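You operate a simulated robot arm through the tools that you are given. There is no shell and no other tool. Be economical: measure what you need, move in short steps, check, and stop when the job is done.

Carry out the task below with a simulated robot arm. There is one attempt and no reset: what you move stays moved.

TASK
Clear the green mat on to the tray and wipe the splash and crumbs off it.
Fine: use the grey cloth and lay it back.

It is judged by the outcome, as a careful person would: the job done as asked, and still so three seconds after it is handed in. It fails if anything else is knocked over, pushed out of place, dropped, spilled or broken.

THE ROBOT
A 6-joint arm with a two-finger parallel gripper, fixed in place. Base frame: the origin is at the foot of the arm, x ahead of it, y to its left, z up; the work surface is at about z = 0. Lengths are in mm, angles in degrees, forces in N, time in s.
With the tool pointing down near the work surface it reaches from about 140 to 580 mm from the base axis. Its first joint turns from -66.0 to 66.0 degrees. Payload 2.1 kg.
Tool frame: the origin (TCP) lies between the finger pads and is the grasp point; the fingertips stand 30 mm ahead of it; z points along the fingers, y is the line along which they close. The gripper opens to 94 mm. The fingers are 28 mm wide and 10 mm thick; the gripper's body (50 by 96 mm) begins 55 mm behind the TCP.
Orientation is that of the tool frame in the base frame, as a unit quaternion [x, y, z, w]. With the fingers straight down and closing along the base's y, the tool's x points along the base's -x, its y along +y and its z along -z.

THE INTERFACE
- The arm moves only by the tool step_arm. Its arguments are lists of equal length, an entry for each row: "gripper": the closure, from 0 (fully open) to 1 (shut); "xyz": the shift along the tool's x, y, z in units of 500 mm (1.0 is 500 mm), a list of three; "dr": the turn, a rotation vector about the tool's x, y, z in units of 45 degrees (1.0 is 45 degrees), a list of three. In form: {"gripper": [gripper, ...], "xyz": [[x, y, z], ...], "dr": [[rx, ry, rz], ...]}. A call has 1 to 8 rows; each row is the pose to reach, as a shift and turn from the pose commanded when the call began, along the tool's axes at that moment. A call with a number of a shift or a turn outside -1 to 1 is refused whole. A row lasts 0.2 s, in which the tool goes at most 50 mm and 8.6 degrees; a call with a longer step from one row to the next is refused whole, and so is a gripper value outside its range. A pose out of reach is approached as far as the arm can. The call stops where the force on the tool passes 70 N (or 10 N more than at its start, if that is more) or the arm is blocked; 0.2 s more then pass. The fingers move at their own pace (about 72 mm/s each) and stop on an object; they squeeze with about 32 N. The grip force told is the motor's: it shows also when the fingers shut on nothing. Time passes only in rows, and 0.2 s behind the last, so rows that repeat a pose let the fingers close. It gives the time, the measured TCP pose, the force on the tool (base axes), the opening and the grip force at its end, in the units of the frame above (readings bear some noise).
- Cameras (640 x 400 px; columns grow to the right, rows downward): "scene" is fixed at [78.3, -398.7, 482.5]; the picture's right is [0.49, -0.87, 0.00], its down [-0.52, -0.29, -0.80] and it looks along [0.70, 0.39, -0.60] (base axes); focal length 265 px, centre (320, 200). "wrist" rides on the gripper at [-37, 0, -58] in the tool frame; the picture's right is [0.00, -1.00, 0.00], its down [0.97, 0.00, -0.24] and it looks along [0.24, 0.00, 0.97] (tool axes); focal length 218 px, centre (320, 200).
- snapshot(camera): a new picture of that camera. No time passes.
- locate(camera, pixels): for up to 12 pixels [column, row] of the newest picture of that camera ("zoom" is the newest enlarged one), the place [x, y, z] in the base frame of the surface seen there, good to about 2 mm. No time passes.
- inspect(camera, box): a new picture of the part [left, top, right, bottom] of that camera's present view, enlarged. No time passes.
- job_done(): hands the job in; it is judged then, once.

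Work in short steps. Measure before you move; look again where a grasp or a placing could have gone wrong, and mend it. You have 80 turns and 38 pictures in all, the two below and enlarged ones among them. Open the gripper and draw the arm clear of the work before you hand the job in, unless the task says otherwise; then end with one line.

The tools are called after "Request:" as a command line: name --argument value ..., lists and objects as JSON in quotes. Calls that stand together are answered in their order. step_arm: Moves the arm, as the interface text tells. Its arguments: {"type":"object","properties":{"gripper":{"type":"array","items":{"type":"number"}},"xyz":{"type":"array","items":{"type":"array","items":{"type":"number"}}},"dr":{"type":"array","items":{"type":"array","items":{"type":"number"}}}},"required":["gripper","xyz","dr"]} The other tools are called the same way: snapshot (camera) takes a picture; locate (camera, pixels) gives the place of the surface under pixels of a picture; inspect (camera, box) takes an enlarged picture of a part of a camera's view; job_done () hands the job in.

At the start:

```text
clock: 0.0
tool_pos: [314.6, -145.8, 271.6]
orientation: [0.0, 1.0, -0.001, 0.0]
wrist_force: [-0.9, -0.3, -0.1]
gripper_width: 94.0
gripper_force: 0.1
```

scene: 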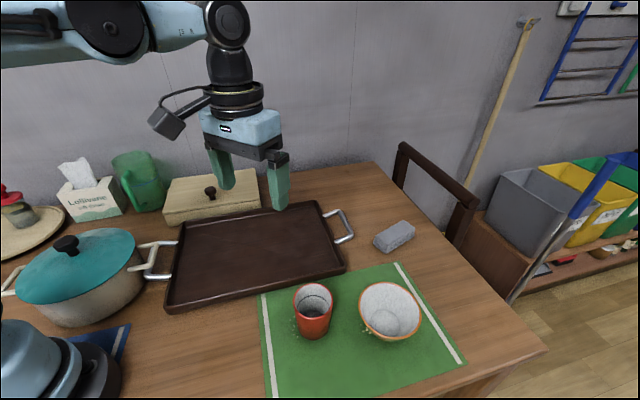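
wrist: 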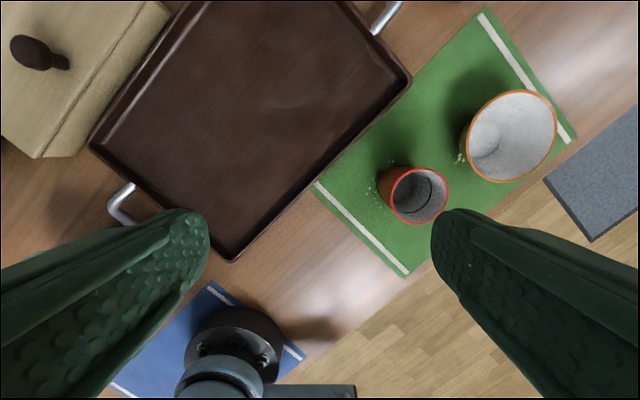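

The mat holds a red cup (scene 313,310) and a bowl (390,312); the grey cloth is at (395,236). I'll enlarge the mat and measure.

Request:
inspect --camera "scene" --box '[240, 200, 480, 400]'

Request:
locate --camera "scene" --pixels '[[374, 241], [382, 252], [414, 236], [404, 222], [395, 232], [396, 263], [466, 363], [261, 295], [178, 240], [166, 308], [345, 268], [316, 203]]'

Request:
locate --camera "wrist" --pixels '[[392, 203], [447, 195], [420, 168], [413, 222], [418, 200], [468, 135], [555, 130], [511, 91], [505, 181], [490, 145], [378, 190], [460, 158]]'

```text
2.00 times, centred on (360, 300) of scene
```

zoom: 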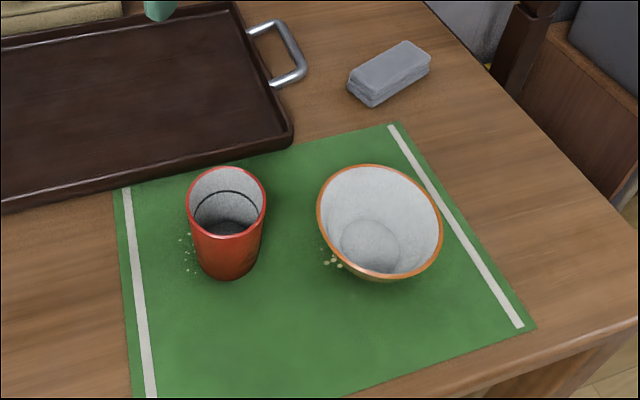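

```text
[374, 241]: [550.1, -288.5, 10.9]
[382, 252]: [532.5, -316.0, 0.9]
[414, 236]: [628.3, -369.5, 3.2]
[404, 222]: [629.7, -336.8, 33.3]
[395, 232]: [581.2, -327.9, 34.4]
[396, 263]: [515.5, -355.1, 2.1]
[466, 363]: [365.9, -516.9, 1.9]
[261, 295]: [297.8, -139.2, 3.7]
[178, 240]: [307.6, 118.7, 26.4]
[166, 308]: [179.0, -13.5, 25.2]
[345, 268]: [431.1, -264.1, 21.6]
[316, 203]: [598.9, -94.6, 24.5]
```

```text
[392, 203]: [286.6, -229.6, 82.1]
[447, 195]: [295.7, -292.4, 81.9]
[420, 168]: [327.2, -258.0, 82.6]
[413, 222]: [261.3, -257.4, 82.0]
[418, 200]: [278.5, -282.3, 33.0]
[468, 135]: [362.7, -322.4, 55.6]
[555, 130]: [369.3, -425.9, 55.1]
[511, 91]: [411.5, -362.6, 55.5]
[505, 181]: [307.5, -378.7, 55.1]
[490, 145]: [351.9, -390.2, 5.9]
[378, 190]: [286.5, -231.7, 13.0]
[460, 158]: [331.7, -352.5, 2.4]
```

Cup: centre about (294,-261), rim 66 mm wide at z=82. Bowl: centre about (360,-374), rim 104 mm wide at z=55. The cloth is far away at about 660 mm. I'll measure the tray floor and cloth, and move above the cup at height.

Request:
locate --camera "zoom" --pixels '[[350, 82], [372, 96], [429, 62], [405, 43], [390, 70], [371, 104], [428, 72], [350, 92], [228, 230], [228, 215], [190, 250], [330, 262]]'

Request:
locate --camera "wrist" --pixels '[[250, 100], [300, 60], [230, 180], [340, 80], [180, 130], [230, 255], [405, 80], [95, 145], [570, 140], [485, 10], [405, 275], [316, 185]]'

Request:
step_arm --gripper '[0, 0, 0, 0]' --xyz '[[0.0137, -0.0768, 0.03], [0.0275, -0.1536, 0.06], [0.0412, -0.2304, 0.09], [0.0412, -0.2304, 0.13]]' --dr '[[0, 0, 0], [0, 0, 0], [0, 0, 0], [0, 0, 0]]'

Request:
snapshot --camera "wrist"

```text
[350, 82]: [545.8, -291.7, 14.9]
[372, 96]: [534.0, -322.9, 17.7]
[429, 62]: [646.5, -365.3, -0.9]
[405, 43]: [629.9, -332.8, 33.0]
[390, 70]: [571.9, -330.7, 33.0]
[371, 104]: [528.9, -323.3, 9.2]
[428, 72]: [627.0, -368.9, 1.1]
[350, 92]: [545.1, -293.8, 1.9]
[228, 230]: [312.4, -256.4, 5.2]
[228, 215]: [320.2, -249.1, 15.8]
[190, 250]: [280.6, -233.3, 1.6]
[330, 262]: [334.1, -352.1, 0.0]
```

```text
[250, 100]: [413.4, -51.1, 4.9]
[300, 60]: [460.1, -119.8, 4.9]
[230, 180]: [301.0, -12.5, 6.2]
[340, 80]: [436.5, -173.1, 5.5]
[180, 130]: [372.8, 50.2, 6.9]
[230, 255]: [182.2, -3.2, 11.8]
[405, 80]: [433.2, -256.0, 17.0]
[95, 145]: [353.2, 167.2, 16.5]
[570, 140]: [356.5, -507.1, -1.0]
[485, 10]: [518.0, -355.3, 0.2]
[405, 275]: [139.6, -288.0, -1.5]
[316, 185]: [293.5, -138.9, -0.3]
```

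```text
clock: 1.0
tool_pos: [298.3, -259.5, 202.5]
orientation: [0.0, 1.0, 0.0, 0.0]
wrist_force: [0.5, 0.1, 0.3]
gripper_width: 93.9
gripper_force: 0.1
```

```text
34 pictures are left
```

wrist: 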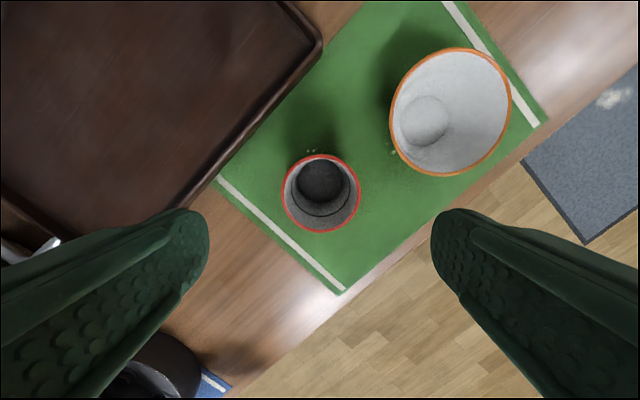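

The cup is centred between the fingers and empty. I'll descend to z≈50 and close.

Request:
step_arm --gripper '[0, 0, 0, 0, 0, 1, 1, 1]' --xyz '[[0, 0, 0.07], [0, 0, 0.14], [0, 0, 0.21], [0, 0, 0.27], [0, 0, 0.31], [0, 0, 0.31], [0, 0, 0.31], [0, 0, 0.31]]' --dr '[[0, 0, 0], [0, 0, 0], [0, 0, 0], [0, 0, 0], [0, 0, 0], [0, 0, 0], [0, 0, 0], [0, 0, 0]]'

```text
clock: 2.8
tool_pos: [299.4, -259.3, 52.6]
orientation: [0.0, 1.0, 0.0, 0.0]
wrist_force: [-0.4, -0.3, -0.4]
gripper_width: 66.2
gripper_force: 31.5
```

Cup held (66 mm). Lift 90 mm and check it holds.

Request:
step_arm --gripper '[1, 1, 1, 1]' --xyz '[[0, 0, -0.03], [0, 0, -0.08], [0, 0, -0.14], [0, 0, -0.18]]' --dr '[[0, 0, 0], [0, 0, 0], [0, 0, 0], [0, 0, 0]]'

Request:
step_arm --gripper '[1, 1, 1, 1, 1, 1, 1, 1]' --xyz '[[-0.006, 0.06, 0], [-0.014, 0.14, 0], [-0.023, 0.23, 0], [-0.032, 0.32, 0], [-0.041, 0.41, 0], [-0.049, 0.49, 0], [-0.054, 0.54, 0], [-0.056, 0.56, 0]]' --dr '[[0, 0, 0], [0, 0, 0], [0, 0, 0], [0, 0, 0], [0, 0, 0], [0, 0, 0], [0, 0, 0], [0, 0, 0]]'

Request:
snapshot --camera "scene"

```text
clock: 3.8
tool_pos: [294.2, -260.8, 142.6]
orientation: [0.0, 1.0, 0.0, 0.0]
wrist_force: [0.2, 0.1, -1.2]
gripper_width: 66.1
gripper_force: 32.4
```

```text
clock: 5.6
tool_pos: [320.5, 18.3, 140.7]
orientation: [-0.001, 1.0, 0.0, 0.0]
wrist_force: [0.1, -0.1, 0.0]
gripper_width: 66.1
gripper_force: 31.8
```

```text
33 pictures are left
```

scene: 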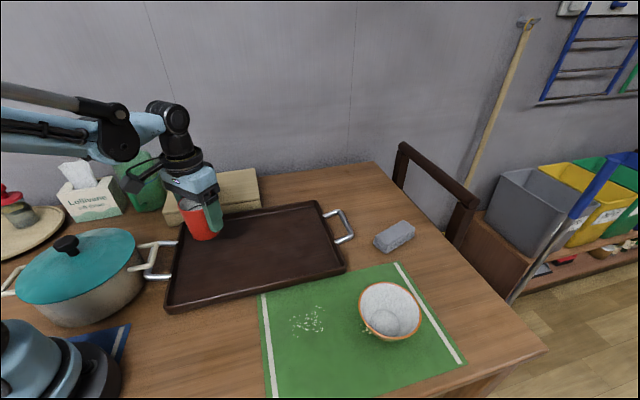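

Cup is over the tray's left half, with the crumb patch revealed at (310,320). I'll lower 83 mm to just touch the tray floor.

Request:
step_arm --gripper '[1, 1, 1, 1, 1]' --xyz '[[0, 0, 0.05], [0, 0, 0.1], [0, 0, 0.14], [0, 0, 0.158], [0, 0, 0.166]]' --dr '[[0, 0, 0], [0, 0, 0], [0, 0, 0], [0, 0, 0], [0, 0, 0]]'

Request:
inspect --camera "scene" --box '[140, 150, 300, 250]'

```text
clock: 6.8
tool_pos: [323.0, 18.9, 55.4]
orientation: [0.0, 1.0, 0.0, -0.001]
wrist_force: [-1.7, -1.9, 25.1]
gripper_width: 65.9
gripper_force: 32.1
```

```text
4.00 times, centred on (220, 200) of scene
```

zoom: 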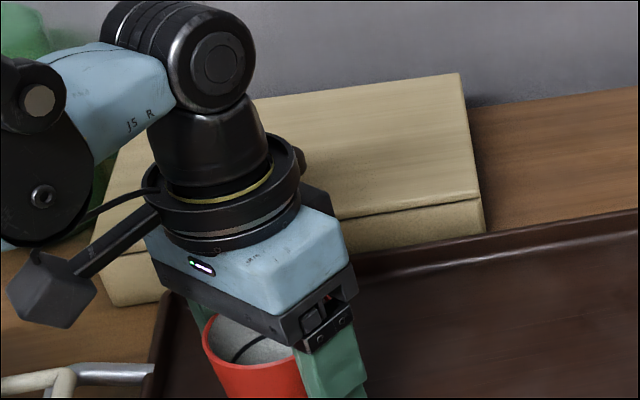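

Contact felt (25 N). Open, rise.

Request:
step_arm --gripper '[0, 0, 0, 0, 0, 0, 0]' --xyz '[[0, 0, -0.002], [0, 0, -0.002], [0, 0, -0.002], [0, 0, -0.06], [0, 0, -0.14], [0, 0, -0.22], [0, 0, -0.3]]' --dr '[[0, 0, 0], [0, 0, 0], [0, 0, 0], [0, 0, 0], [0, 0, 0], [0, 0, 0], [0, 0, 0]]'

Request:
snapshot --camera "wrist"

```text
clock: 8.4
tool_pos: [321.9, 18.1, 209.4]
orientation: [-0.001, 1.0, 0.0, 0.001]
wrist_force: [-0.1, 0.1, 0.3]
gripper_width: 94.0
gripper_force: 0.1
```

```text
31 pictures are left
```

wrist: 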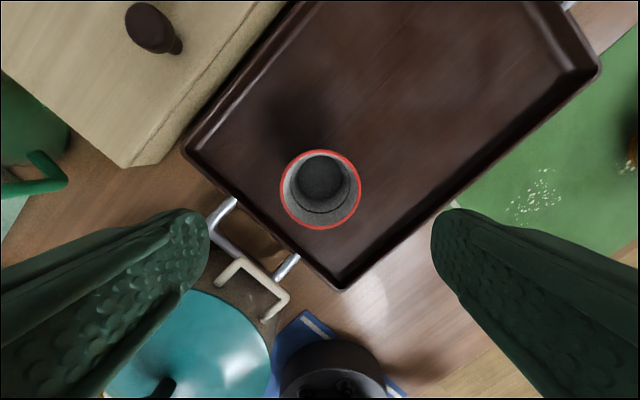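

Cup stands in the tray. I move above the bowl's left rim and look.

Request:
step_arm --gripper '[0, 0, 0, 0, 0, 0, 0, 0]' --xyz '[[-0.01, -0.09, 0], [-0.02, -0.18, 0], [-0.03, -0.27, 0], [-0.04, -0.36, 0], [-0.05, -0.45, 0], [-0.06, -0.54, 0], [-0.07, -0.62, 0], [-0.079, -0.682, 0]]' --dr '[[0, 0, 0], [0, 0, 0], [0, 0, 0], [0, 0, 0], [0, 0, 0], [0, 0, 0], [0, 0, 0], [0, 0, 0]]'

Request:
snapshot --camera "wrist"

```text
clock: 10.2
tool_pos: [362.4, -321.3, 211.1]
orientation: [-0.002, 1.0, 0.0, 0.0]
wrist_force: [0.0, 1.0, -0.5]
gripper_width: 94.0
gripper_force: 0.1
```

```text
30 pictures are left
```

wrist: 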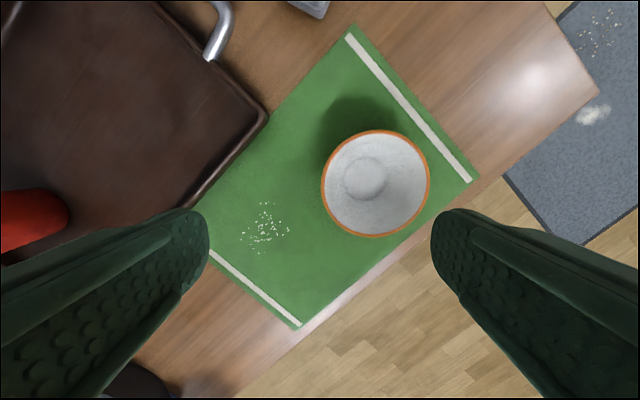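

Measure the bowl's rim and inner profile here.

Request:
locate --camera "wrist" --pixels '[[323, 186], [429, 180], [375, 132], [376, 236], [326, 186], [330, 185], [336, 184], [343, 182], [352, 180], [363, 178], [384, 180], [400, 180]]'

```text
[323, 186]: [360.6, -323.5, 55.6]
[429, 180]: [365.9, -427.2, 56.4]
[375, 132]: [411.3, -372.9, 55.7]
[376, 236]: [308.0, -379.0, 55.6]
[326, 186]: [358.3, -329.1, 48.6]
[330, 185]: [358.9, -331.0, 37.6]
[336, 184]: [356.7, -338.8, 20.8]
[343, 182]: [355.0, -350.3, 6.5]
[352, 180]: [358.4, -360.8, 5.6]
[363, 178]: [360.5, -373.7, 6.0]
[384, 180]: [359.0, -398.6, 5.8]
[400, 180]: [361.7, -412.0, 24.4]
```

Bowl centre (360.5,-375), wall leaning about 20°. I tilt the tool 20° to match, half close, and descend so the fingers straddle the left rim.

Request:
step_arm --gripper '[0.4, 0.4, 0.4, 0.4, 0.4, 0.4]' --xyz '[[0, 0, 0.05], [0, 0, 0.1], [0, 0, 0.15], [0, 0, 0.2], [0, 0.0015, 0.25], [0, 0.0015, 0.293]]' --dr '[[0.15, 0, 0], [0.3, 0, 0], [0.444, 0, 0], [0.444, 0, 0], [0.444, 0, 0], [0.444, 0, 0]]'

Request:
inspect --camera "scene" --box '[300, 220, 460, 360]'

```text
clock: 11.6
tool_pos: [361.6, -320.6, 61.6]
orientation: [0.0, 0.985, -0.173, 0.001]
wrist_force: [-0.7, 0.3, 0.7]
gripper_width: 56.5
gripper_force: 0.1
```

```text
2.86 times, centred on (380, 290) of scene
```

zoom: 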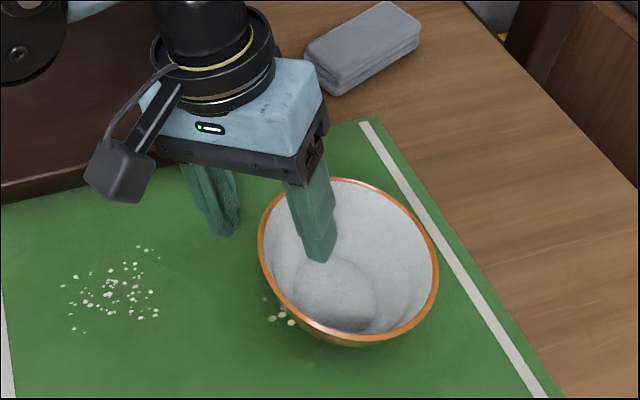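

Fingers straddle the rim. Close and lift a little straight up.

Request:
step_arm --gripper '[1, 1, 1, 1, 1]' --xyz '[[0, 0, 0], [0, 0, 0], [0, 0, 0], [0, -0.00684, -0.0188], [0, -0.0205, -0.0564]]' --dr '[[0, 0, 0], [0, 0, 0], [0, 0, 0], [0, 0, 0], [0, 0, 0]]'

Request:
inspect --camera "scene" --box '[300, 220, 460, 360]'

```text
clock: 12.8
tool_pos: [361.8, -321.9, 91.9]
orientation: [0.001, 0.985, -0.172, 0.0]
wrist_force: [-0.8, -0.2, -1.6]
gripper_width: 2.7
gripper_force: 31.8
```

```text
2.86 times, centred on (380, 290) of scene
```

zoom: 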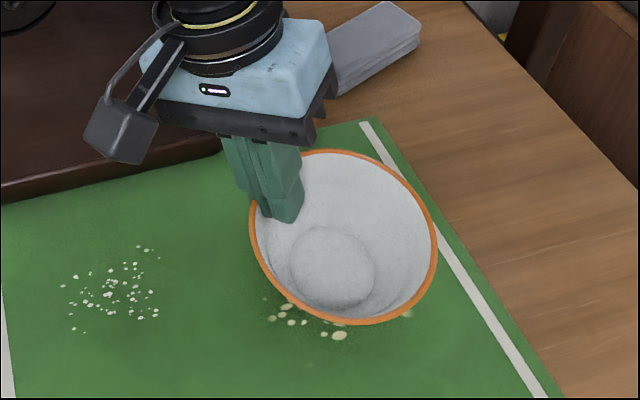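

Bowl held level. Lift further and carry to the tray's right half.

Request:
step_arm --gripper '[1, 1, 1, 1, 1, 1, 1, 1]' --xyz '[[0, -0.0342, -0.094], [-0.0214, 0.0383, -0.1204], [-0.0428, 0.1108, -0.1468], [-0.0642, 0.1832, -0.1733], [-0.0857, 0.2557, -0.1997], [-0.1071, 0.3282, -0.2261], [-0.1285, 0.4006, -0.2526], [-0.15, 0.473, -0.279]]' --dr '[[0, 0, 0], [0, 0, 0], [0, 0, 0], [0, 0, 0], [0, 0, 0], [0, 0, 0], [0, 0, 0], [0, 0, 0]]'

Request:
snapshot --camera "scene"

```text
clock: 14.6
tool_pos: [438.5, -51.7, 140.5]
orientation: [0.0, 0.985, -0.173, 0.0]
wrist_force: [0.0, -0.4, -1.5]
gripper_width: 3.1
gripper_force: 31.7
```

```text
27 pictures are left
```

scene: 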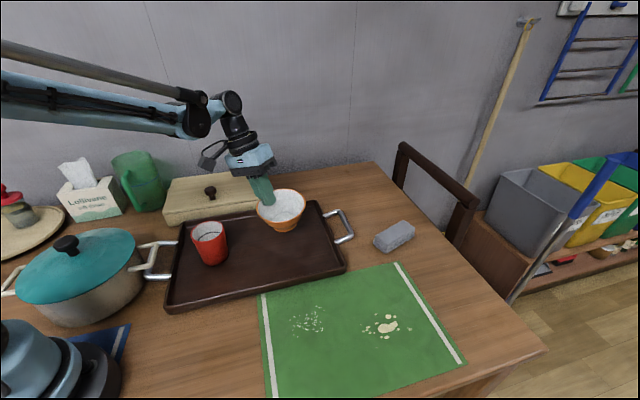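

Lower the bowl about 75 mm to touch the tray floor.

Request:
step_arm --gripper '[1, 1, 1, 1, 1]' --xyz '[[0, 0.0274, 0.0752], [0, 0.0445, 0.1222], [0, 0.0482, 0.1325], [0, 0.0499, 0.1372], [0, 0.0513, 0.141]]' --dr '[[0, 0, 0], [0, 0, 0], [0, 0, 0], [0, 0, 0], [0, 0, 0]]'

Request:
inspect --camera "scene" --box '[200, 140, 360, 240]'

```text
clock: 15.8
tool_pos: [438.6, -51.6, 67.1]
orientation: [-0.001, 0.985, -0.175, 0.002]
wrist_force: [16.5, 10.9, 45.9]
gripper_width: 4.5
gripper_force: 32.2
```

```text
4.00 times, centred on (280, 190) of scene
```

zoom: 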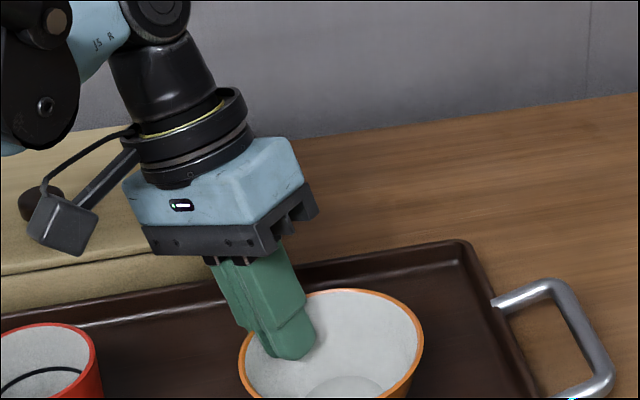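

Contact made. Ease up 1 mm, open halfway, withdraw along the tool axis.

Request:
step_arm --gripper '[1, 0.4, 0.4, 0.4, 0.4, 0.4, 0.4]' --xyz '[[0, -0.0007, -0.0019], [0, -0.0007, -0.0019], [0, -0.0007, -0.0019], [0, 0, -0.05], [0, 0, -0.12], [0, 0, -0.2], [0, 0, -0.28]]' --dr '[[0, 0, 0], [0, 0, 0], [0, 0, 0], [0, 0, 0], [0, 0, 0], [0, 0, 0], [0, 0, 0]]'

Request:
snapshot --camera "scene"

Request:
inspect --camera "scene" --box '[240, 200, 480, 400]'

Request:
locate --camera "zoom" --pixels '[[180, 240], [245, 240], [210, 212], [215, 265], [243, 220], [322, 250], [410, 257], [378, 230], [360, 275], [375, 250], [345, 268], [190, 265]]'

```text
clock: 17.4
tool_pos: [437.3, -1.7, 200.4]
orientation: [0.0, 0.985, -0.174, 0.0]
wrist_force: [-0.2, -0.1, -0.3]
gripper_width: 56.3
gripper_force: 0.1
```

```text
25 pictures are left
```

scene: 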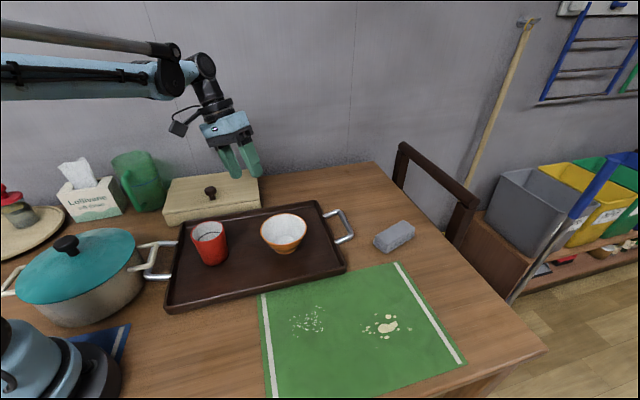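

```text
2.00 times, centred on (360, 300) of scene
```

zoom: 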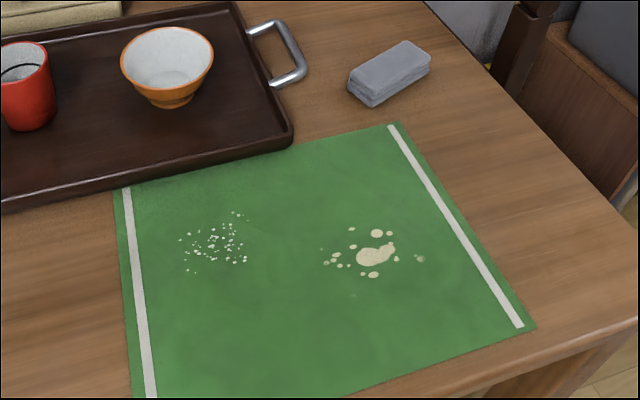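

```text
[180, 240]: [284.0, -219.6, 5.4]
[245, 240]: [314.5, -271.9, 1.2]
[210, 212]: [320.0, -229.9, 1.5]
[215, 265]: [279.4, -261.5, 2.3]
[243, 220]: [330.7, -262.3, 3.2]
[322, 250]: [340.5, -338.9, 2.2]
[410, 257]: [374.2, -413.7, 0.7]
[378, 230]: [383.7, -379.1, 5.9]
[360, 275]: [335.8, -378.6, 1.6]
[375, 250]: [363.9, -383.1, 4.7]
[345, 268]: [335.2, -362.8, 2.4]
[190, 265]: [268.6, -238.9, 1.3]
```

Both dishes stand in the tray; crumbs and splash are exposed. Next is the cloth (near end about (537,-306), long axis about -27°), beyond tool-down reach, so I'll use a tilted tool. First untilt and swing toward it with yaw.

Request:
step_arm --gripper '[0.2, 0.2, 0.2]' --xyz '[[0, -0.047, -0.012], [0, -0.094, -0.024], [0, -0.14, -0.034]]' --dr '[[-0.15, 0, 0], [-0.3, 0, 0], [-0.444, 0, 0]]'

Request:
step_arm --gripper '[0.2, 0.2, 0.2, 0.2]' --xyz '[[-0.003, -0.08, 0], [-0.006, -0.16, 0], [-0.009, -0.24, 0], [-0.01, -0.314, 0]]' --dr '[[0, 0, 0.15], [0, 0, 0.3], [0, 0, 0.45], [0, 0, 0.593]]'

Request:
step_arm --gripper '[0.2, 0.2, 0.2, 0.2, 0.2, 0.2]' --xyz '[[0, 0, 0], [0, 0, 0], [0, 0, 0], [0, 0, 0], [0, 0, 0], [0, 0, 0]]' --dr '[[0, -0.17, 0], [0, -0.34, 0], [0, -0.51, 0], [0, -0.68, 0], [0, -0.85, 0], [0, -1.0, 0]]'

Request:
snapshot --camera "wrist"

```text
clock: 18.2
tool_pos: [436.7, -62.2, 239.4]
orientation: [0.001, 1.0, 0.001, 0.0]
wrist_force: [-0.2, 0.2, 0.0]
gripper_width: 75.2
gripper_force: 0.0
```

```text
clock: 19.2
tool_pos: [443.7, -220.1, 236.2]
orientation: [0.232, 0.973, 0.0, 0.0]
wrist_force: [0.5, -0.2, -0.1]
gripper_width: 75.3
gripper_force: 0.0
```

```text
clock: 20.6
tool_pos: [441.7, -220.2, 237.2]
orientation: [0.213, 0.899, -0.088, 0.373]
wrist_force: [0.0, 0.6, 0.7]
gripper_width: 75.4
gripper_force: 0.0
```

```text
23 pictures are left
```

wrist: 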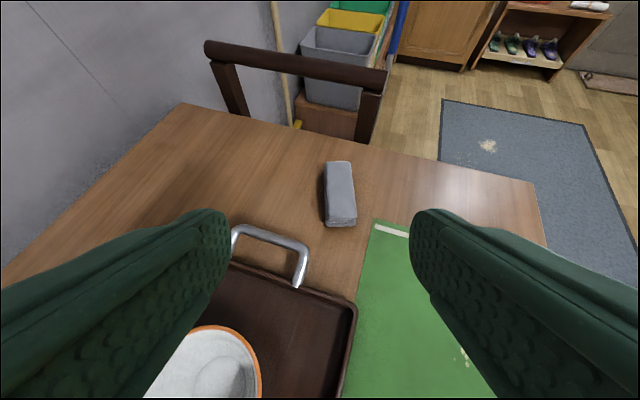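

The cloth is at wrist (340,193), nearly aligned with the tool. Measure it.

Request:
inspect --camera "wrist" --box '[280, 140, 400, 240]'

Request:
locate --camera "wrist" --pixels '[[328, 164], [350, 163], [329, 215], [355, 214], [331, 226], [356, 224], [340, 215], [340, 190], [340, 167], [342, 226], [330, 190], [352, 190]]'

```text
4.00 times, centred on (340, 190) of wrist
```

zoom: 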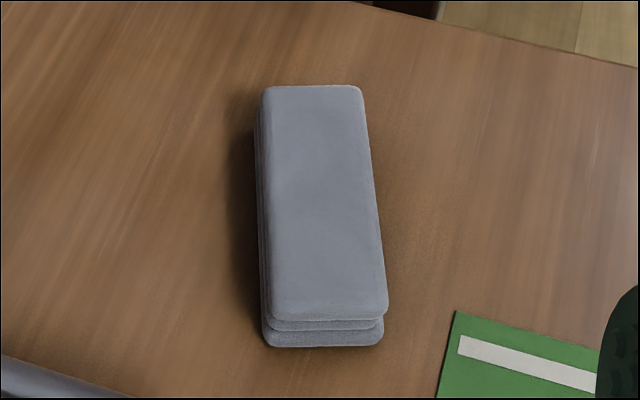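

```text
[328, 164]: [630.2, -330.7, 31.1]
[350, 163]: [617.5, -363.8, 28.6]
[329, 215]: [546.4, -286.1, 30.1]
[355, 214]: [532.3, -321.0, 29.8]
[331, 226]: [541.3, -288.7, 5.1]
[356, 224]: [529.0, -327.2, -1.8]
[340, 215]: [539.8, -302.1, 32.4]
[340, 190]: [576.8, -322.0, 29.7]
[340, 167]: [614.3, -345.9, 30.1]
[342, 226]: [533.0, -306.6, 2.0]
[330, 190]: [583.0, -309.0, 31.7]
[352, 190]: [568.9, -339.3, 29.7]
```

Cloth: 98×36×31 mm, near end (539,-304), axis -27°. Move to a pre-grasp pose above (552,-310,110), keeping the 45° tilt.

Request:
step_arm --gripper '[0.2, 0.2, 0.2, 0.2, 0.2, 0.2]' --xyz '[[-0.003, -0.012, 0.076], [-0.006, -0.024, 0.152], [-0.009, -0.036, 0.228], [-0.012, -0.048, 0.305], [-0.0158, -0.0594, 0.3808], [-0.0158, -0.0594, 0.3808]]' --dr '[[0, 0, 0], [0, 0, 0], [0, 0, 0], [0, 0, 0], [0, 0, 0], [0, 0, 0]]'

Request:
snapshot --camera "wrist"

```text
clock: 22.0
tool_pos: [555.1, -309.7, 108.6]
orientation: [0.213, 0.899, -0.088, 0.373]
wrist_force: [-0.3, 0.5, -1.2]
gripper_width: 75.3
gripper_force: 0.0
```

```text
21 pictures are left
```

wrist: 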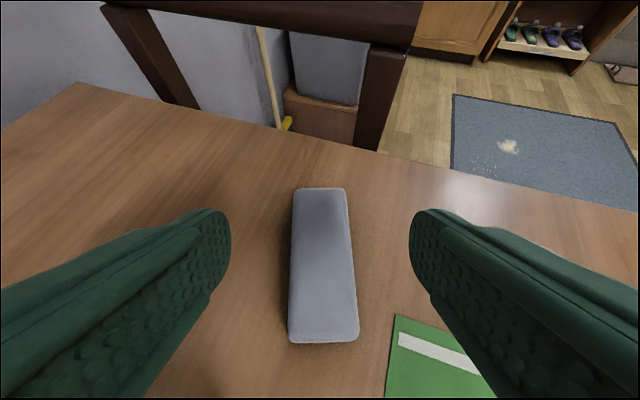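

Well centred. Descend vertically 74 mm and check.

Request:
step_arm --gripper '[0.2, 0.2, 0.2, 0.2]' --xyz '[[0.04, 0, 0.04], [0.075, 0, 0.075], [0.095, 0, 0.095], [0.1047, 0, 0.1047]]' --dr '[[0, 0, 0], [0, 0, 0], [0, 0, 0], [0, 0, 0]]'

Request:
inspect --camera "scene" --box '[300, 160, 460, 260]'

```text
clock: 23.0
tool_pos: [553.5, -310.7, 33.7]
orientation: [0.214, 0.899, -0.088, 0.371]
wrist_force: [0.2, -0.7, 0.1]
gripper_width: 75.3
gripper_force: 0.1
```

```text
4.00 times, centred on (380, 210) of scene
```

zoom: 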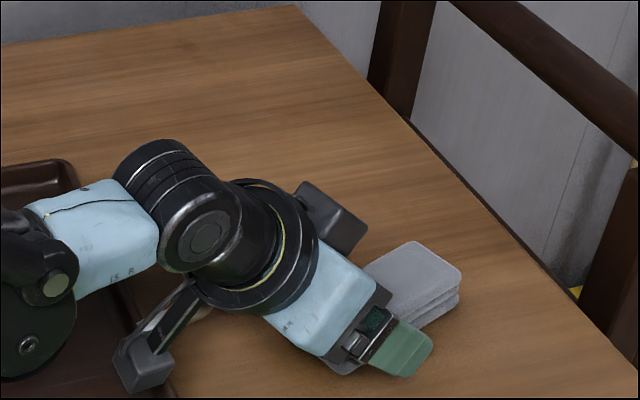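

Fingers straddle the cloth. Close and lift straight up.

Request:
step_arm --gripper '[1, 1, 1, 1, 1, 1]' --xyz '[[0, 0, 0], [0, 0, 0], [0, 0, 0], [-0.02, 0, -0.02], [-0.05, 0, -0.05], [-0.085, 0, -0.085]]' --dr '[[0, 0, 0], [0, 0, 0], [0, 0, 0], [0, 0, 0], [0, 0, 0], [0, 0, 0]]'

Request:
snapshot --camera "scene"

```text
clock: 24.4
tool_pos: [551.7, -309.8, 94.2]
orientation: [0.214, 0.899, -0.089, 0.372]
wrist_force: [-0.2, 0.0, -0.3]
gripper_width: 48.8
gripper_force: 31.8
```

```text
19 pictures are left
```

scene: 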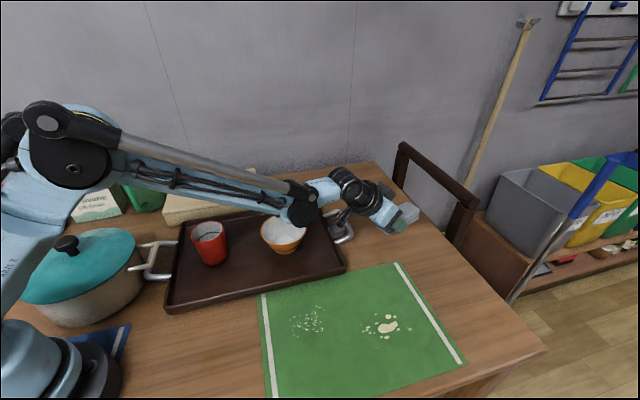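

Width reads 48.8; check that the cloth is really held.

Request:
inspect --camera "scene" --box '[320, 160, 440, 260]'

Request:
snapshot --camera "wrist"

```text
4.00 times, centred on (380, 210) of scene
```

zoom: 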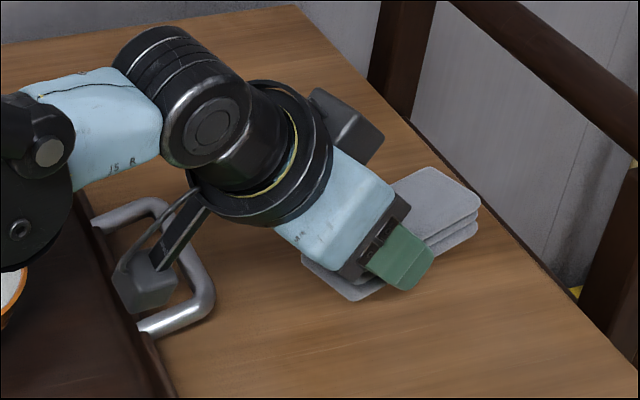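

```text
17 pictures are left
```

wrist: 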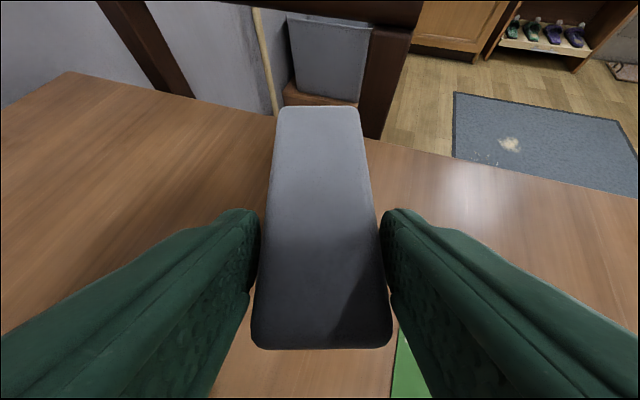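

Cloth is firmly held and level. Carry it above the mat next to the splash (start side toward the tray), then lower to 10 mm over the mat.

Request:
step_arm --gripper '[1, 1, 1, 1, 1, 1, 1, 1]' --xyz '[[0.0506, -0.0324, -0.0506], [0.1013, -0.0648, -0.1013], [0.1519, -0.0972, -0.1519], [0.2026, -0.1296, -0.2026], [0.2532, -0.162, -0.2532], [0.2832, -0.162, -0.2232], [0.3132, -0.162, -0.1932], [0.3239, -0.162, -0.1825]]' --dr '[[0, 0, 0], [0, 0, 0], [0, 0, 0], [0, 0, 0], [0, 0, 0], [0, 0, 0], [0, 0, 0], [0, 0, 0]]'

Request:
inspect --camera "scene" --box '[240, 200, 480, 400]'

```text
clock: 26.2
tool_pos: [357.9, -302.2, 44.7]
orientation: [0.213, 0.899, -0.088, 0.372]
wrist_force: [-0.7, -0.3, -0.9]
gripper_width: 49.0
gripper_force: 31.6
```

```text
2.00 times, centred on (360, 300) of scene
```

zoom: 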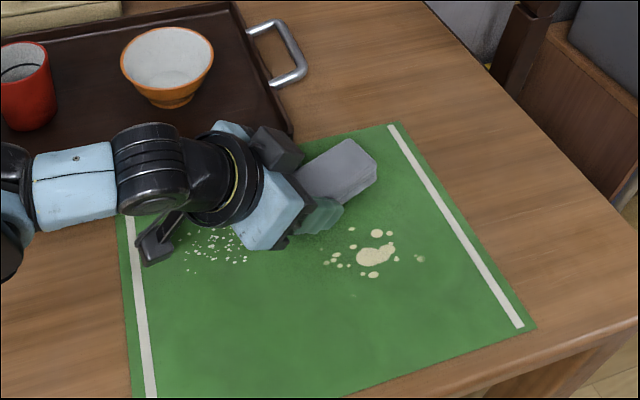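

Cloth is beside the splash. Lower until light contact.

Request:
step_arm --gripper '[1, 1, 1]' --xyz '[[0.0085, 0, 0.0085], [0.012, 0, 0.012], [0.0134, 0, 0.0134]]' --dr '[[0, 0, 0], [0, 0, 0], [0, 0, 0]]'

```text
clock: 27.0
tool_pos: [358.4, -302.8, 36.5]
orientation: [0.214, 0.899, -0.089, 0.372]
wrist_force: [-0.1, -0.3, -0.8]
gripper_width: 49.2
gripper_force: 32.2
```

Request:
step_arm --gripper '[1, 1]' --xyz '[[0.0014, 0, 0.0014], [0.0021, 0, 0.0021]]' --dr '[[0, 0, 0], [0, 0, 0]]'

```text
clock: 27.6
tool_pos: [358.3, -301.7, 34.5]
orientation: [0.214, 0.898, -0.089, 0.373]
wrist_force: [0.4, 0.0, 14.2]
gripper_width: 49.1
gripper_force: 32.9
```

Contact at 14 N. Ease slightly and sweep sideways over the splash by 60 mm, then look.

Request:
step_arm --gripper '[1, 1, 1, 1]' --xyz '[[-0.0003, -0.03, -0.0003], [-0.0003, -0.06, -0.0003], [-0.0003, -0.09, -0.0003], [-0.0003, -0.12, -0.0003]]' --dr '[[0, 0, 0], [0, 0, 0], [0, 0, 0], [0, 0, 0]]'

Request:
inspect --camera "scene" --box '[240, 200, 480, 400]'

```text
clock: 28.6
tool_pos: [330.0, -352.7, 33.9]
orientation: [0.213, 0.898, -0.086, 0.375]
wrist_force: [8.9, 15.8, 40.0]
gripper_width: 49.5
gripper_force: 31.5
```

```text
2.00 times, centred on (360, 300) of scene
```

zoom: 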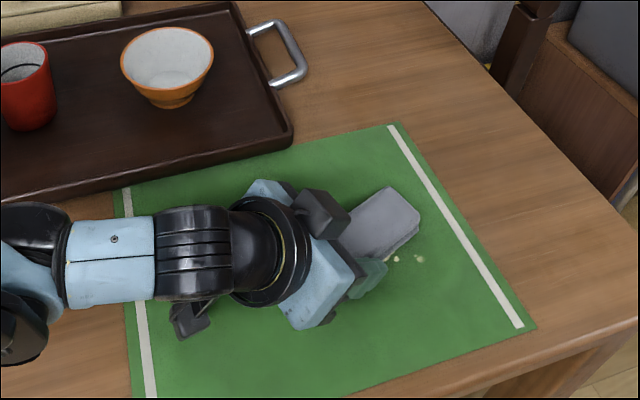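

Splash disappears under the cloth; mat unmoved. Force is 40 N, so I ease 1 mm and sweep on.

Request:
step_arm --gripper '[1, 1, 1, 1]' --xyz '[[-0.0012, -0.03, -0.0012], [-0.0014, -0.06, -0.0014], [-0.0014, -0.09, -0.0014], [-0.0014, -0.12, -0.0014]]' --dr '[[0, 0, 0], [0, 0, 0], [0, 0, 0], [0, 0, 0]]'

```text
clock: 29.6
tool_pos: [302.6, -412.7, 34.6]
orientation: [0.213, 0.899, -0.089, 0.371]
wrist_force: [-0.1, 0.3, -0.9]
gripper_width: 49.2
gripper_force: 32.1
```

Contact was lost here (0 N). Press again ~1 mm and sweep back.

Request:
step_arm --gripper '[1, 1, 1, 1, 1, 1]' --xyz '[[0.0012, 0, 0.0012], [0.0012, 0.04, 0.0012], [0.0012, 0.08, 0.0012], [0.0012, 0.12, 0.0012], [0.0012, 0.16, 0.0012], [0.0012, 0.2, 0.0012]]' --dr '[[0, 0, 0], [0, 0, 0], [0, 0, 0], [0, 0, 0], [0, 0, 0], [0, 0, 0]]'

Request:
inspect --camera "scene" --box '[240, 200, 480, 400]'

```text
clock: 31.0
tool_pos: [346.6, -317.6, 35.2]
orientation: [0.214, 0.899, -0.088, 0.372]
wrist_force: [-0.5, 0.8, -0.8]
gripper_width: 49.2
gripper_force: 32.5
```

```text
2.00 times, centred on (360, 300) of scene
```

zoom: 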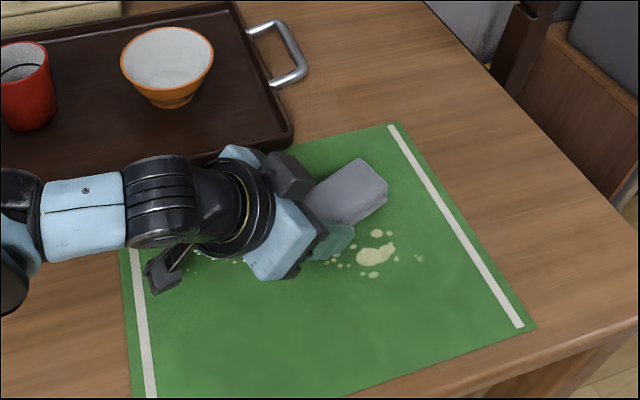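

The stain is only fainter: it needs firmer, repeated contact. Press 1.5 mm more and sweep over it.

Request:
step_arm --gripper '[1, 1, 1, 1, 1]' --xyz '[[0.0021, 0, 0.0021], [0.0021, -0.03, 0.0021], [0.0021, -0.06, 0.0021], [0.0021, -0.09, 0.0021], [0.0021, -0.1, 0.0021]]' --dr '[[0, 0, 0], [0, 0, 0], [0, 0, 0], [0, 0, 0], [0, 0, 0]]'

```text
clock: 32.2
tool_pos: [326.7, -362.4, 32.1]
orientation: [0.214, 0.898, -0.087, 0.375]
wrist_force: [11.3, 14.1, 42.0]
gripper_width: 49.1
gripper_force: 32.1
```

42 N contact. Continue to the far side at this height.

Request:
step_arm --gripper '[1, 1, 1, 1]' --xyz '[[0, -0.03, 0], [0, -0.06, 0], [0, -0.09, 0], [0, -0.1, 0]]' --dr '[[0, 0, 0], [0, 0, 0], [0, 0, 0], [0, 0, 0]]'

Request:
step_arm --gripper '[1, 1, 1, 1, 1, 1, 1]' --xyz '[[0, 0.03, 0], [0, 0.06, 0], [0, 0.09, 0], [0, 0.12, 0], [0, 0.15, 0], [0, 0.18, 0], [0, 0.21, 0]]' --dr '[[0, 0, 0], [0, 0, 0], [0, 0, 0], [0, 0, 0], [0, 0, 0], [0, 0, 0], [0, 0, 0]]'

Request:
inspect --camera "scene" --box '[240, 200, 480, 400]'

```text
clock: 33.2
tool_pos: [301.7, -408.0, 31.7]
orientation: [0.213, 0.898, -0.087, 0.374]
wrist_force: [5.0, 15.4, 30.3]
gripper_width: 49.0
gripper_force: 32.0
```

```text
clock: 34.8
tool_pos: [349.2, -315.4, 31.6]
orientation: [0.213, 0.899, -0.089, 0.372]
wrist_force: [-3.8, -5.7, 12.5]
gripper_width: 49.2
gripper_force: 32.1
```

```text
2.00 times, centred on (360, 300) of scene
```

zoom: 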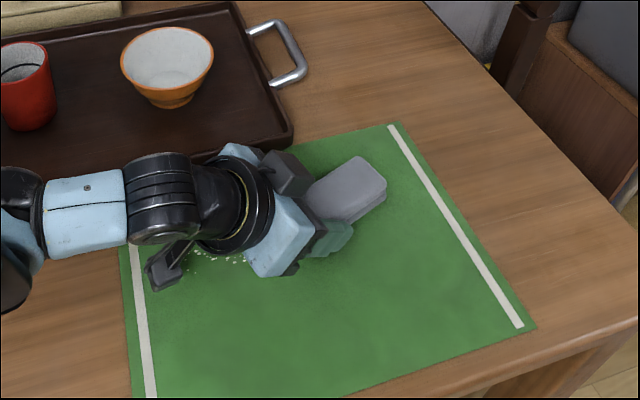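

Splash is gone. Lift and move to the tray-side of the crumbs.

Request:
step_arm --gripper '[1, 1, 1, 1, 1, 1, 1]' --xyz '[[-0.0354, 0, -0.0354], [0.0017, 0.0375, -0.0725], [0.0388, 0.075, -0.1097], [0.076, 0.1125, -0.1468], [0.1131, 0.15, -0.1839], [0.13, 0.15, -0.167], [0.142, 0.15, -0.155]]' --dr '[[0, 0, 0], [0, 0, 0], [0, 0, 0], [0, 0, 0], [0, 0, 0], [0, 0, 0], [0, 0, 0]]'

Request:
snapshot --camera "scene"

```text
clock: 36.4
tool_pos: [292.1, -203.4, 71.0]
orientation: [0.213, 0.899, -0.088, 0.373]
wrist_force: [0.3, -0.1, 0.0]
gripper_width: 49.2
gripper_force: 32.1
out of reach, approached as far as the arm can: row 5, 6, 7
```

```text
12 pictures are left
```

scene: 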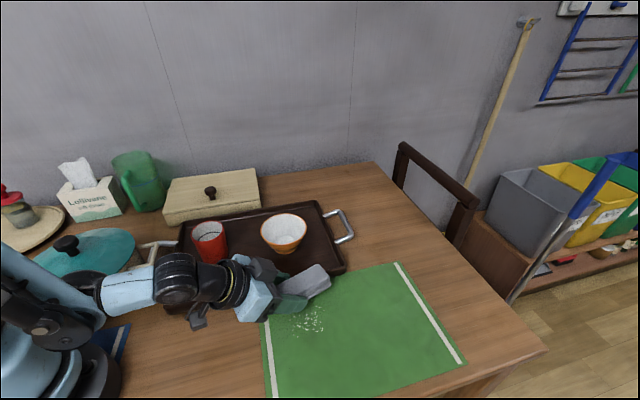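

With this tilt the arm can't get that near; I'll turn the tool so its tilt points along -y (tangential). First rise and move out.

Request:
step_arm --gripper '[1, 1, 1, 1]' --xyz '[[-0.066, 0, -0.01], [-0.132, 0, -0.02], [-0.198, 0, -0.028], [-0.198, 0, -0.028]]' --dr '[[0, 0, 0], [0, 0, 0], [0, 0, 0], [0, 0, 0]]'

Request:
step_arm --gripper '[1, 1, 1, 1, 1, 1, 1, 1]' --xyz '[[0, 0, 0], [0, 0, 0], [0, 0, 0], [0, 0, 0], [0, 0, 0], [0, 0, 0], [0, 0, 0], [0, 0, 0]]' --dr '[[0.124, 0, 0.124], [0.248, 0, 0.248], [0.373, 0, 0.373], [0.497, 0, 0.497], [0.622, 0, 0.622], [0.746, 0, 0.746], [0.87, 0, 0.87], [0.995, 0, 0.995]]'

Request:
snapshot --camera "scene"

```text
clock: 37.4
tool_pos: [343.2, -228.9, 147.6]
orientation: [0.213, 0.899, -0.088, 0.373]
wrist_force: [0.1, 1.0, -1.2]
gripper_width: 49.2
gripper_force: 32.5
```

```text
clock: 39.2
tool_pos: [344.6, -230.7, 147.6]
orientation: [0.654, 0.652, -0.27, 0.271]
wrist_force: [-0.1, 0.0, -0.1]
gripper_width: 49.5
gripper_force: 31.9
```

```text
11 pictures are left
```

scene: 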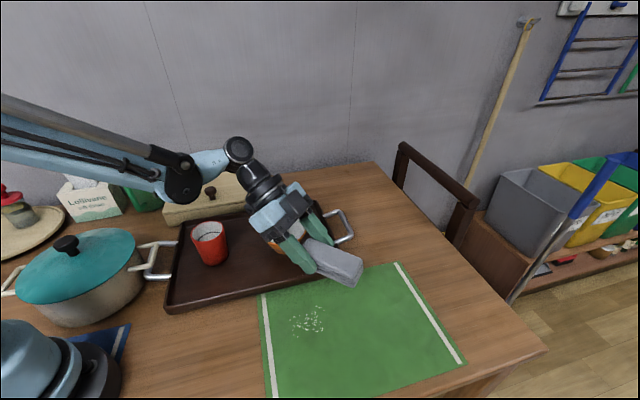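

Tool now tilts along -y. Descend to hover over the crumbs' far side at about (325,-206,45).

Request:
step_arm --gripper '[1, 1, 1, 1, 1]' --xyz '[[0.045, -0.01, 0.028], [0.09, -0.02, 0.056], [0.135, -0.03, 0.085], [0.181, -0.038, 0.113], [0.181, -0.038, 0.113]]' --dr '[[0, 0, 0], [0, 0, 0], [0, 0, 0], [0, 0, 0], [0, 0, 0]]'

Request:
snapshot --camera "scene"

```text
clock: 40.4
tool_pos: [327.0, -208.1, 42.4]
orientation: [0.652, 0.651, -0.275, 0.275]
wrist_force: [0.9, -14.9, 37.9]
gripper_width: 53.5
gripper_force: 32.0
```

```text
10 pictures are left
```

scene: 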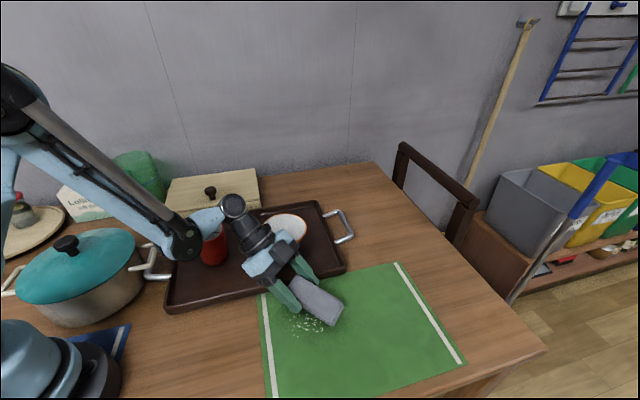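

Contact came early (38 N at z=42, width 53.5). Back up 4 mm and look closely.

Request:
step_arm --gripper '[1]' --xyz '[[-0.007, 0, -0.007]]' --dr '[[0, 0, 0]]'

Request:
inspect --camera "scene" --box '[220, 230, 380, 350]'

```text
clock: 40.8
tool_pos: [327.2, -205.6, 46.3]
orientation: [0.652, 0.655, -0.27, 0.27]
wrist_force: [0.0, -0.2, -0.2]
gripper_width: 53.0
gripper_force: 31.8
```

```text
3.33 times, centred on (300, 290) of scene
```

zoom: 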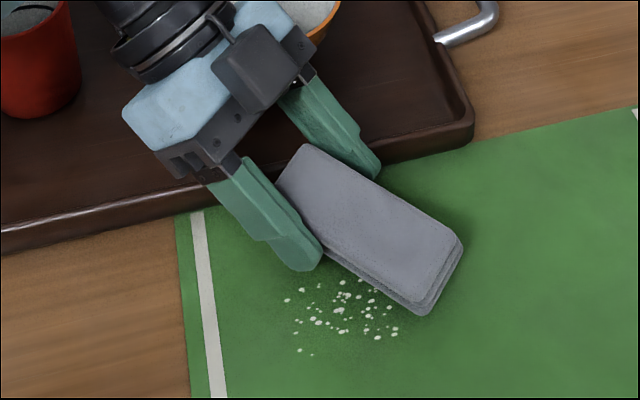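

Cloth has twisted somewhat in the grip. Measure it.

Request:
locate --camera "zoom" --pixels '[[303, 148], [282, 185], [325, 245], [455, 238], [420, 300], [370, 220], [430, 312], [460, 250], [330, 165], [313, 262], [375, 175], [320, 172]]'

Request:
snapshot --camera "wrist"

```text
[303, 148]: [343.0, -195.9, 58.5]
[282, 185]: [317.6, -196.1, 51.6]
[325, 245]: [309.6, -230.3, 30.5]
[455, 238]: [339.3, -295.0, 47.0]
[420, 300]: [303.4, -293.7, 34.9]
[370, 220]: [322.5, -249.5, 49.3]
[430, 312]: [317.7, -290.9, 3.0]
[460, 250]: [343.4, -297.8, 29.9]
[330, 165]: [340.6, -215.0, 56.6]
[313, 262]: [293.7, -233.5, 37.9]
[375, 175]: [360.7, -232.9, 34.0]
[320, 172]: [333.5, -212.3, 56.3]
```

```text
8 pictures are left
```

wrist: 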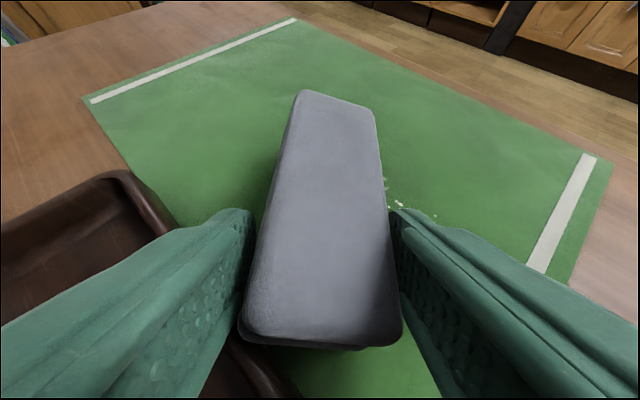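

The cloth has rolled ~18° in the grip. I'll set it flat: shift 12 mm from the tray, lower to touch, release so it settles on the mat, then regrasp at proper height.

Request:
step_arm --gripper '[1, 1, 1, 0.27, 0.27, 0.27]' --xyz '[[0, -0.024, 0], [0.003, -0.024, 0.003], [0.004, -0.024, 0.004], [0.004, -0.024, 0.004], [0.004, -0.024, 0.004], [0.004, -0.024, 0.004]]' --dr '[[0, 0, 0], [0, 0, 0], [0, 0, 0], [0, 0, 0], [0, 0, 0], [0, 0, 0]]'

Request:
snapshot --camera "wrist"

Request:
locate --camera "wrist" --pixels '[[300, 120], [360, 120], [300, 220], [370, 220], [290, 310], [370, 310], [330, 340], [335, 105]]'

```text
clock: 42.2
tool_pos: [313.4, -207.0, 44.2]
orientation: [0.654, 0.653, -0.272, 0.271]
wrist_force: [0.8, -0.4, -0.3]
gripper_width: 68.6
gripper_force: 0.0
```

```text
7 pictures are left
```

wrist: 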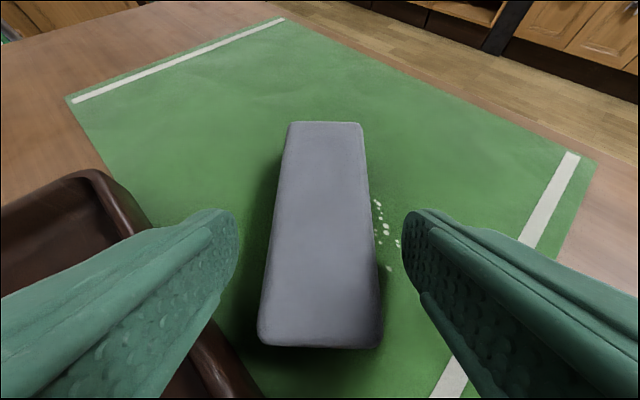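

```text
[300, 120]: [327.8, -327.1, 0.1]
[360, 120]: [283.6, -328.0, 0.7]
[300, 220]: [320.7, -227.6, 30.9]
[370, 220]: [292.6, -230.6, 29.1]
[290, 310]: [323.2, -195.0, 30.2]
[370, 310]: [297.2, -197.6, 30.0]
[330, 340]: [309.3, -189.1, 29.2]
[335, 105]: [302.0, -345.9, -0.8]
```

Cloth lies flat, centred at x≈308. Lower 9 mm and regrasp.

Request:
step_arm --gripper '[0.27, 0.27, 1, 1, 1]' --xyz '[[0.006, -0.008, 0.006], [0.0127, -0.01, 0.0127], [0.0127, -0.01, 0.0127], [0.0127, -0.01, 0.0127], [0.0127, -0.01, 0.0127]]' --dr '[[0, 0, 0], [0, 0, 0], [0, 0, 0], [0, 0, 0], [0, 0, 0]]'

```text
clock: 43.4
tool_pos: [309.7, -206.0, 35.1]
orientation: [0.653, 0.653, -0.271, 0.271]
wrist_force: [0.2, -0.6, -0.5]
gripper_width: 49.3
gripper_force: 31.8
```

Regrasped. Press ~1 mm and sweep toward -x.

Request:
step_arm --gripper '[1, 1, 1, 1, 1]' --xyz '[[0.0014, 0, 0.0014], [0.0014, -0.03, 0.0014], [0.0014, -0.06, 0.0014], [0.0014, -0.09, 0.0014], [0.0014, -0.11, 0.0014]]' --dr '[[0, 0, 0], [0, 0, 0], [0, 0, 0], [0, 0, 0], [0, 0, 0]]'

```text
clock: 44.6
tool_pos: [261.8, -208.4, 50.3]
orientation: [0.653, 0.653, -0.27, 0.27]
wrist_force: [-0.6, -0.6, -1.5]
gripper_width: 49.2
gripper_force: 32.5
out of reach, approached as far as the arm can: row 3, 4, 5
```

Out of reach below x≈285 at this yaw. Move back to x≈310, rise, and yaw another 30° so the cloth points toward the crumbs' near side.

Request:
step_arm --gripper '[1, 1, 1]' --xyz '[[-0.014, 0.04, -0.014], [-0.028, 0.08, -0.028], [-0.028, 0.1, -0.028]]' --dr '[[0, 0, 0], [0, 0, 0], [0, 0, 0]]'

Request:
step_arm --gripper '[1, 1, 1, 1, 1]' --xyz '[[0, 0, 0], [0, 0, 0], [0, 0, 0], [0, 0, 0], [0, 0, 0]]' --dr '[[0.118, 0, 0.118], [0.236, 0, 0.236], [0.354, 0, 0.354], [0.471, 0, 0.471], [0.471, 0, 0.471]]'

```text
clock: 45.4
tool_pos: [311.0, -207.5, 68.7]
orientation: [0.653, 0.653, -0.271, 0.271]
wrist_force: [-0.2, 0.6, -0.4]
gripper_width: 49.2
gripper_force: 31.8
```

```text
clock: 46.6
tool_pos: [312.2, -207.3, 70.1]
orientation: [0.801, 0.461, -0.331, 0.191]
wrist_force: [0.4, 0.2, -0.2]
gripper_width: 49.2
gripper_force: 32.5
```

Yaw now -120°. Lower to near contact.

Request:
step_arm --gripper '[1, 1, 1, 1]' --xyz '[[0.02, -0.01, 0.02], [0.04, -0.02, 0.04], [0.046, -0.04, 0.046], [0.049, -0.06, 0.049]]' --dr '[[0, 0, 0], [0, 0, 0], [0, 0, 0], [0, 0, 0]]'

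```text
clock: 47.1
tool_pos: [302.8, -206.5, 57.1]
orientation: [0.799, 0.463, -0.337, 0.186]
wrist_force: [-14.4, 2.8, 35.4]
gripper_width: 49.2
gripper_force: 32.8
stopped in row 2: the force on the tool passed its limit (the readings are from after the stop); the commanded pose is now the measured one
```

Unexpected contact at z=57; look.

Request:
snapshot --camera "scene"

```text
6 pictures are left
```

scene: 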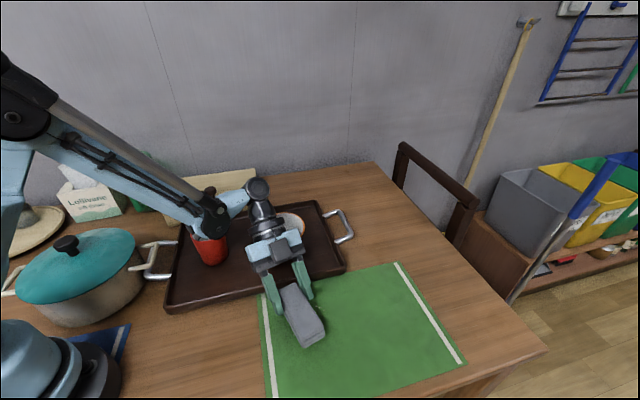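

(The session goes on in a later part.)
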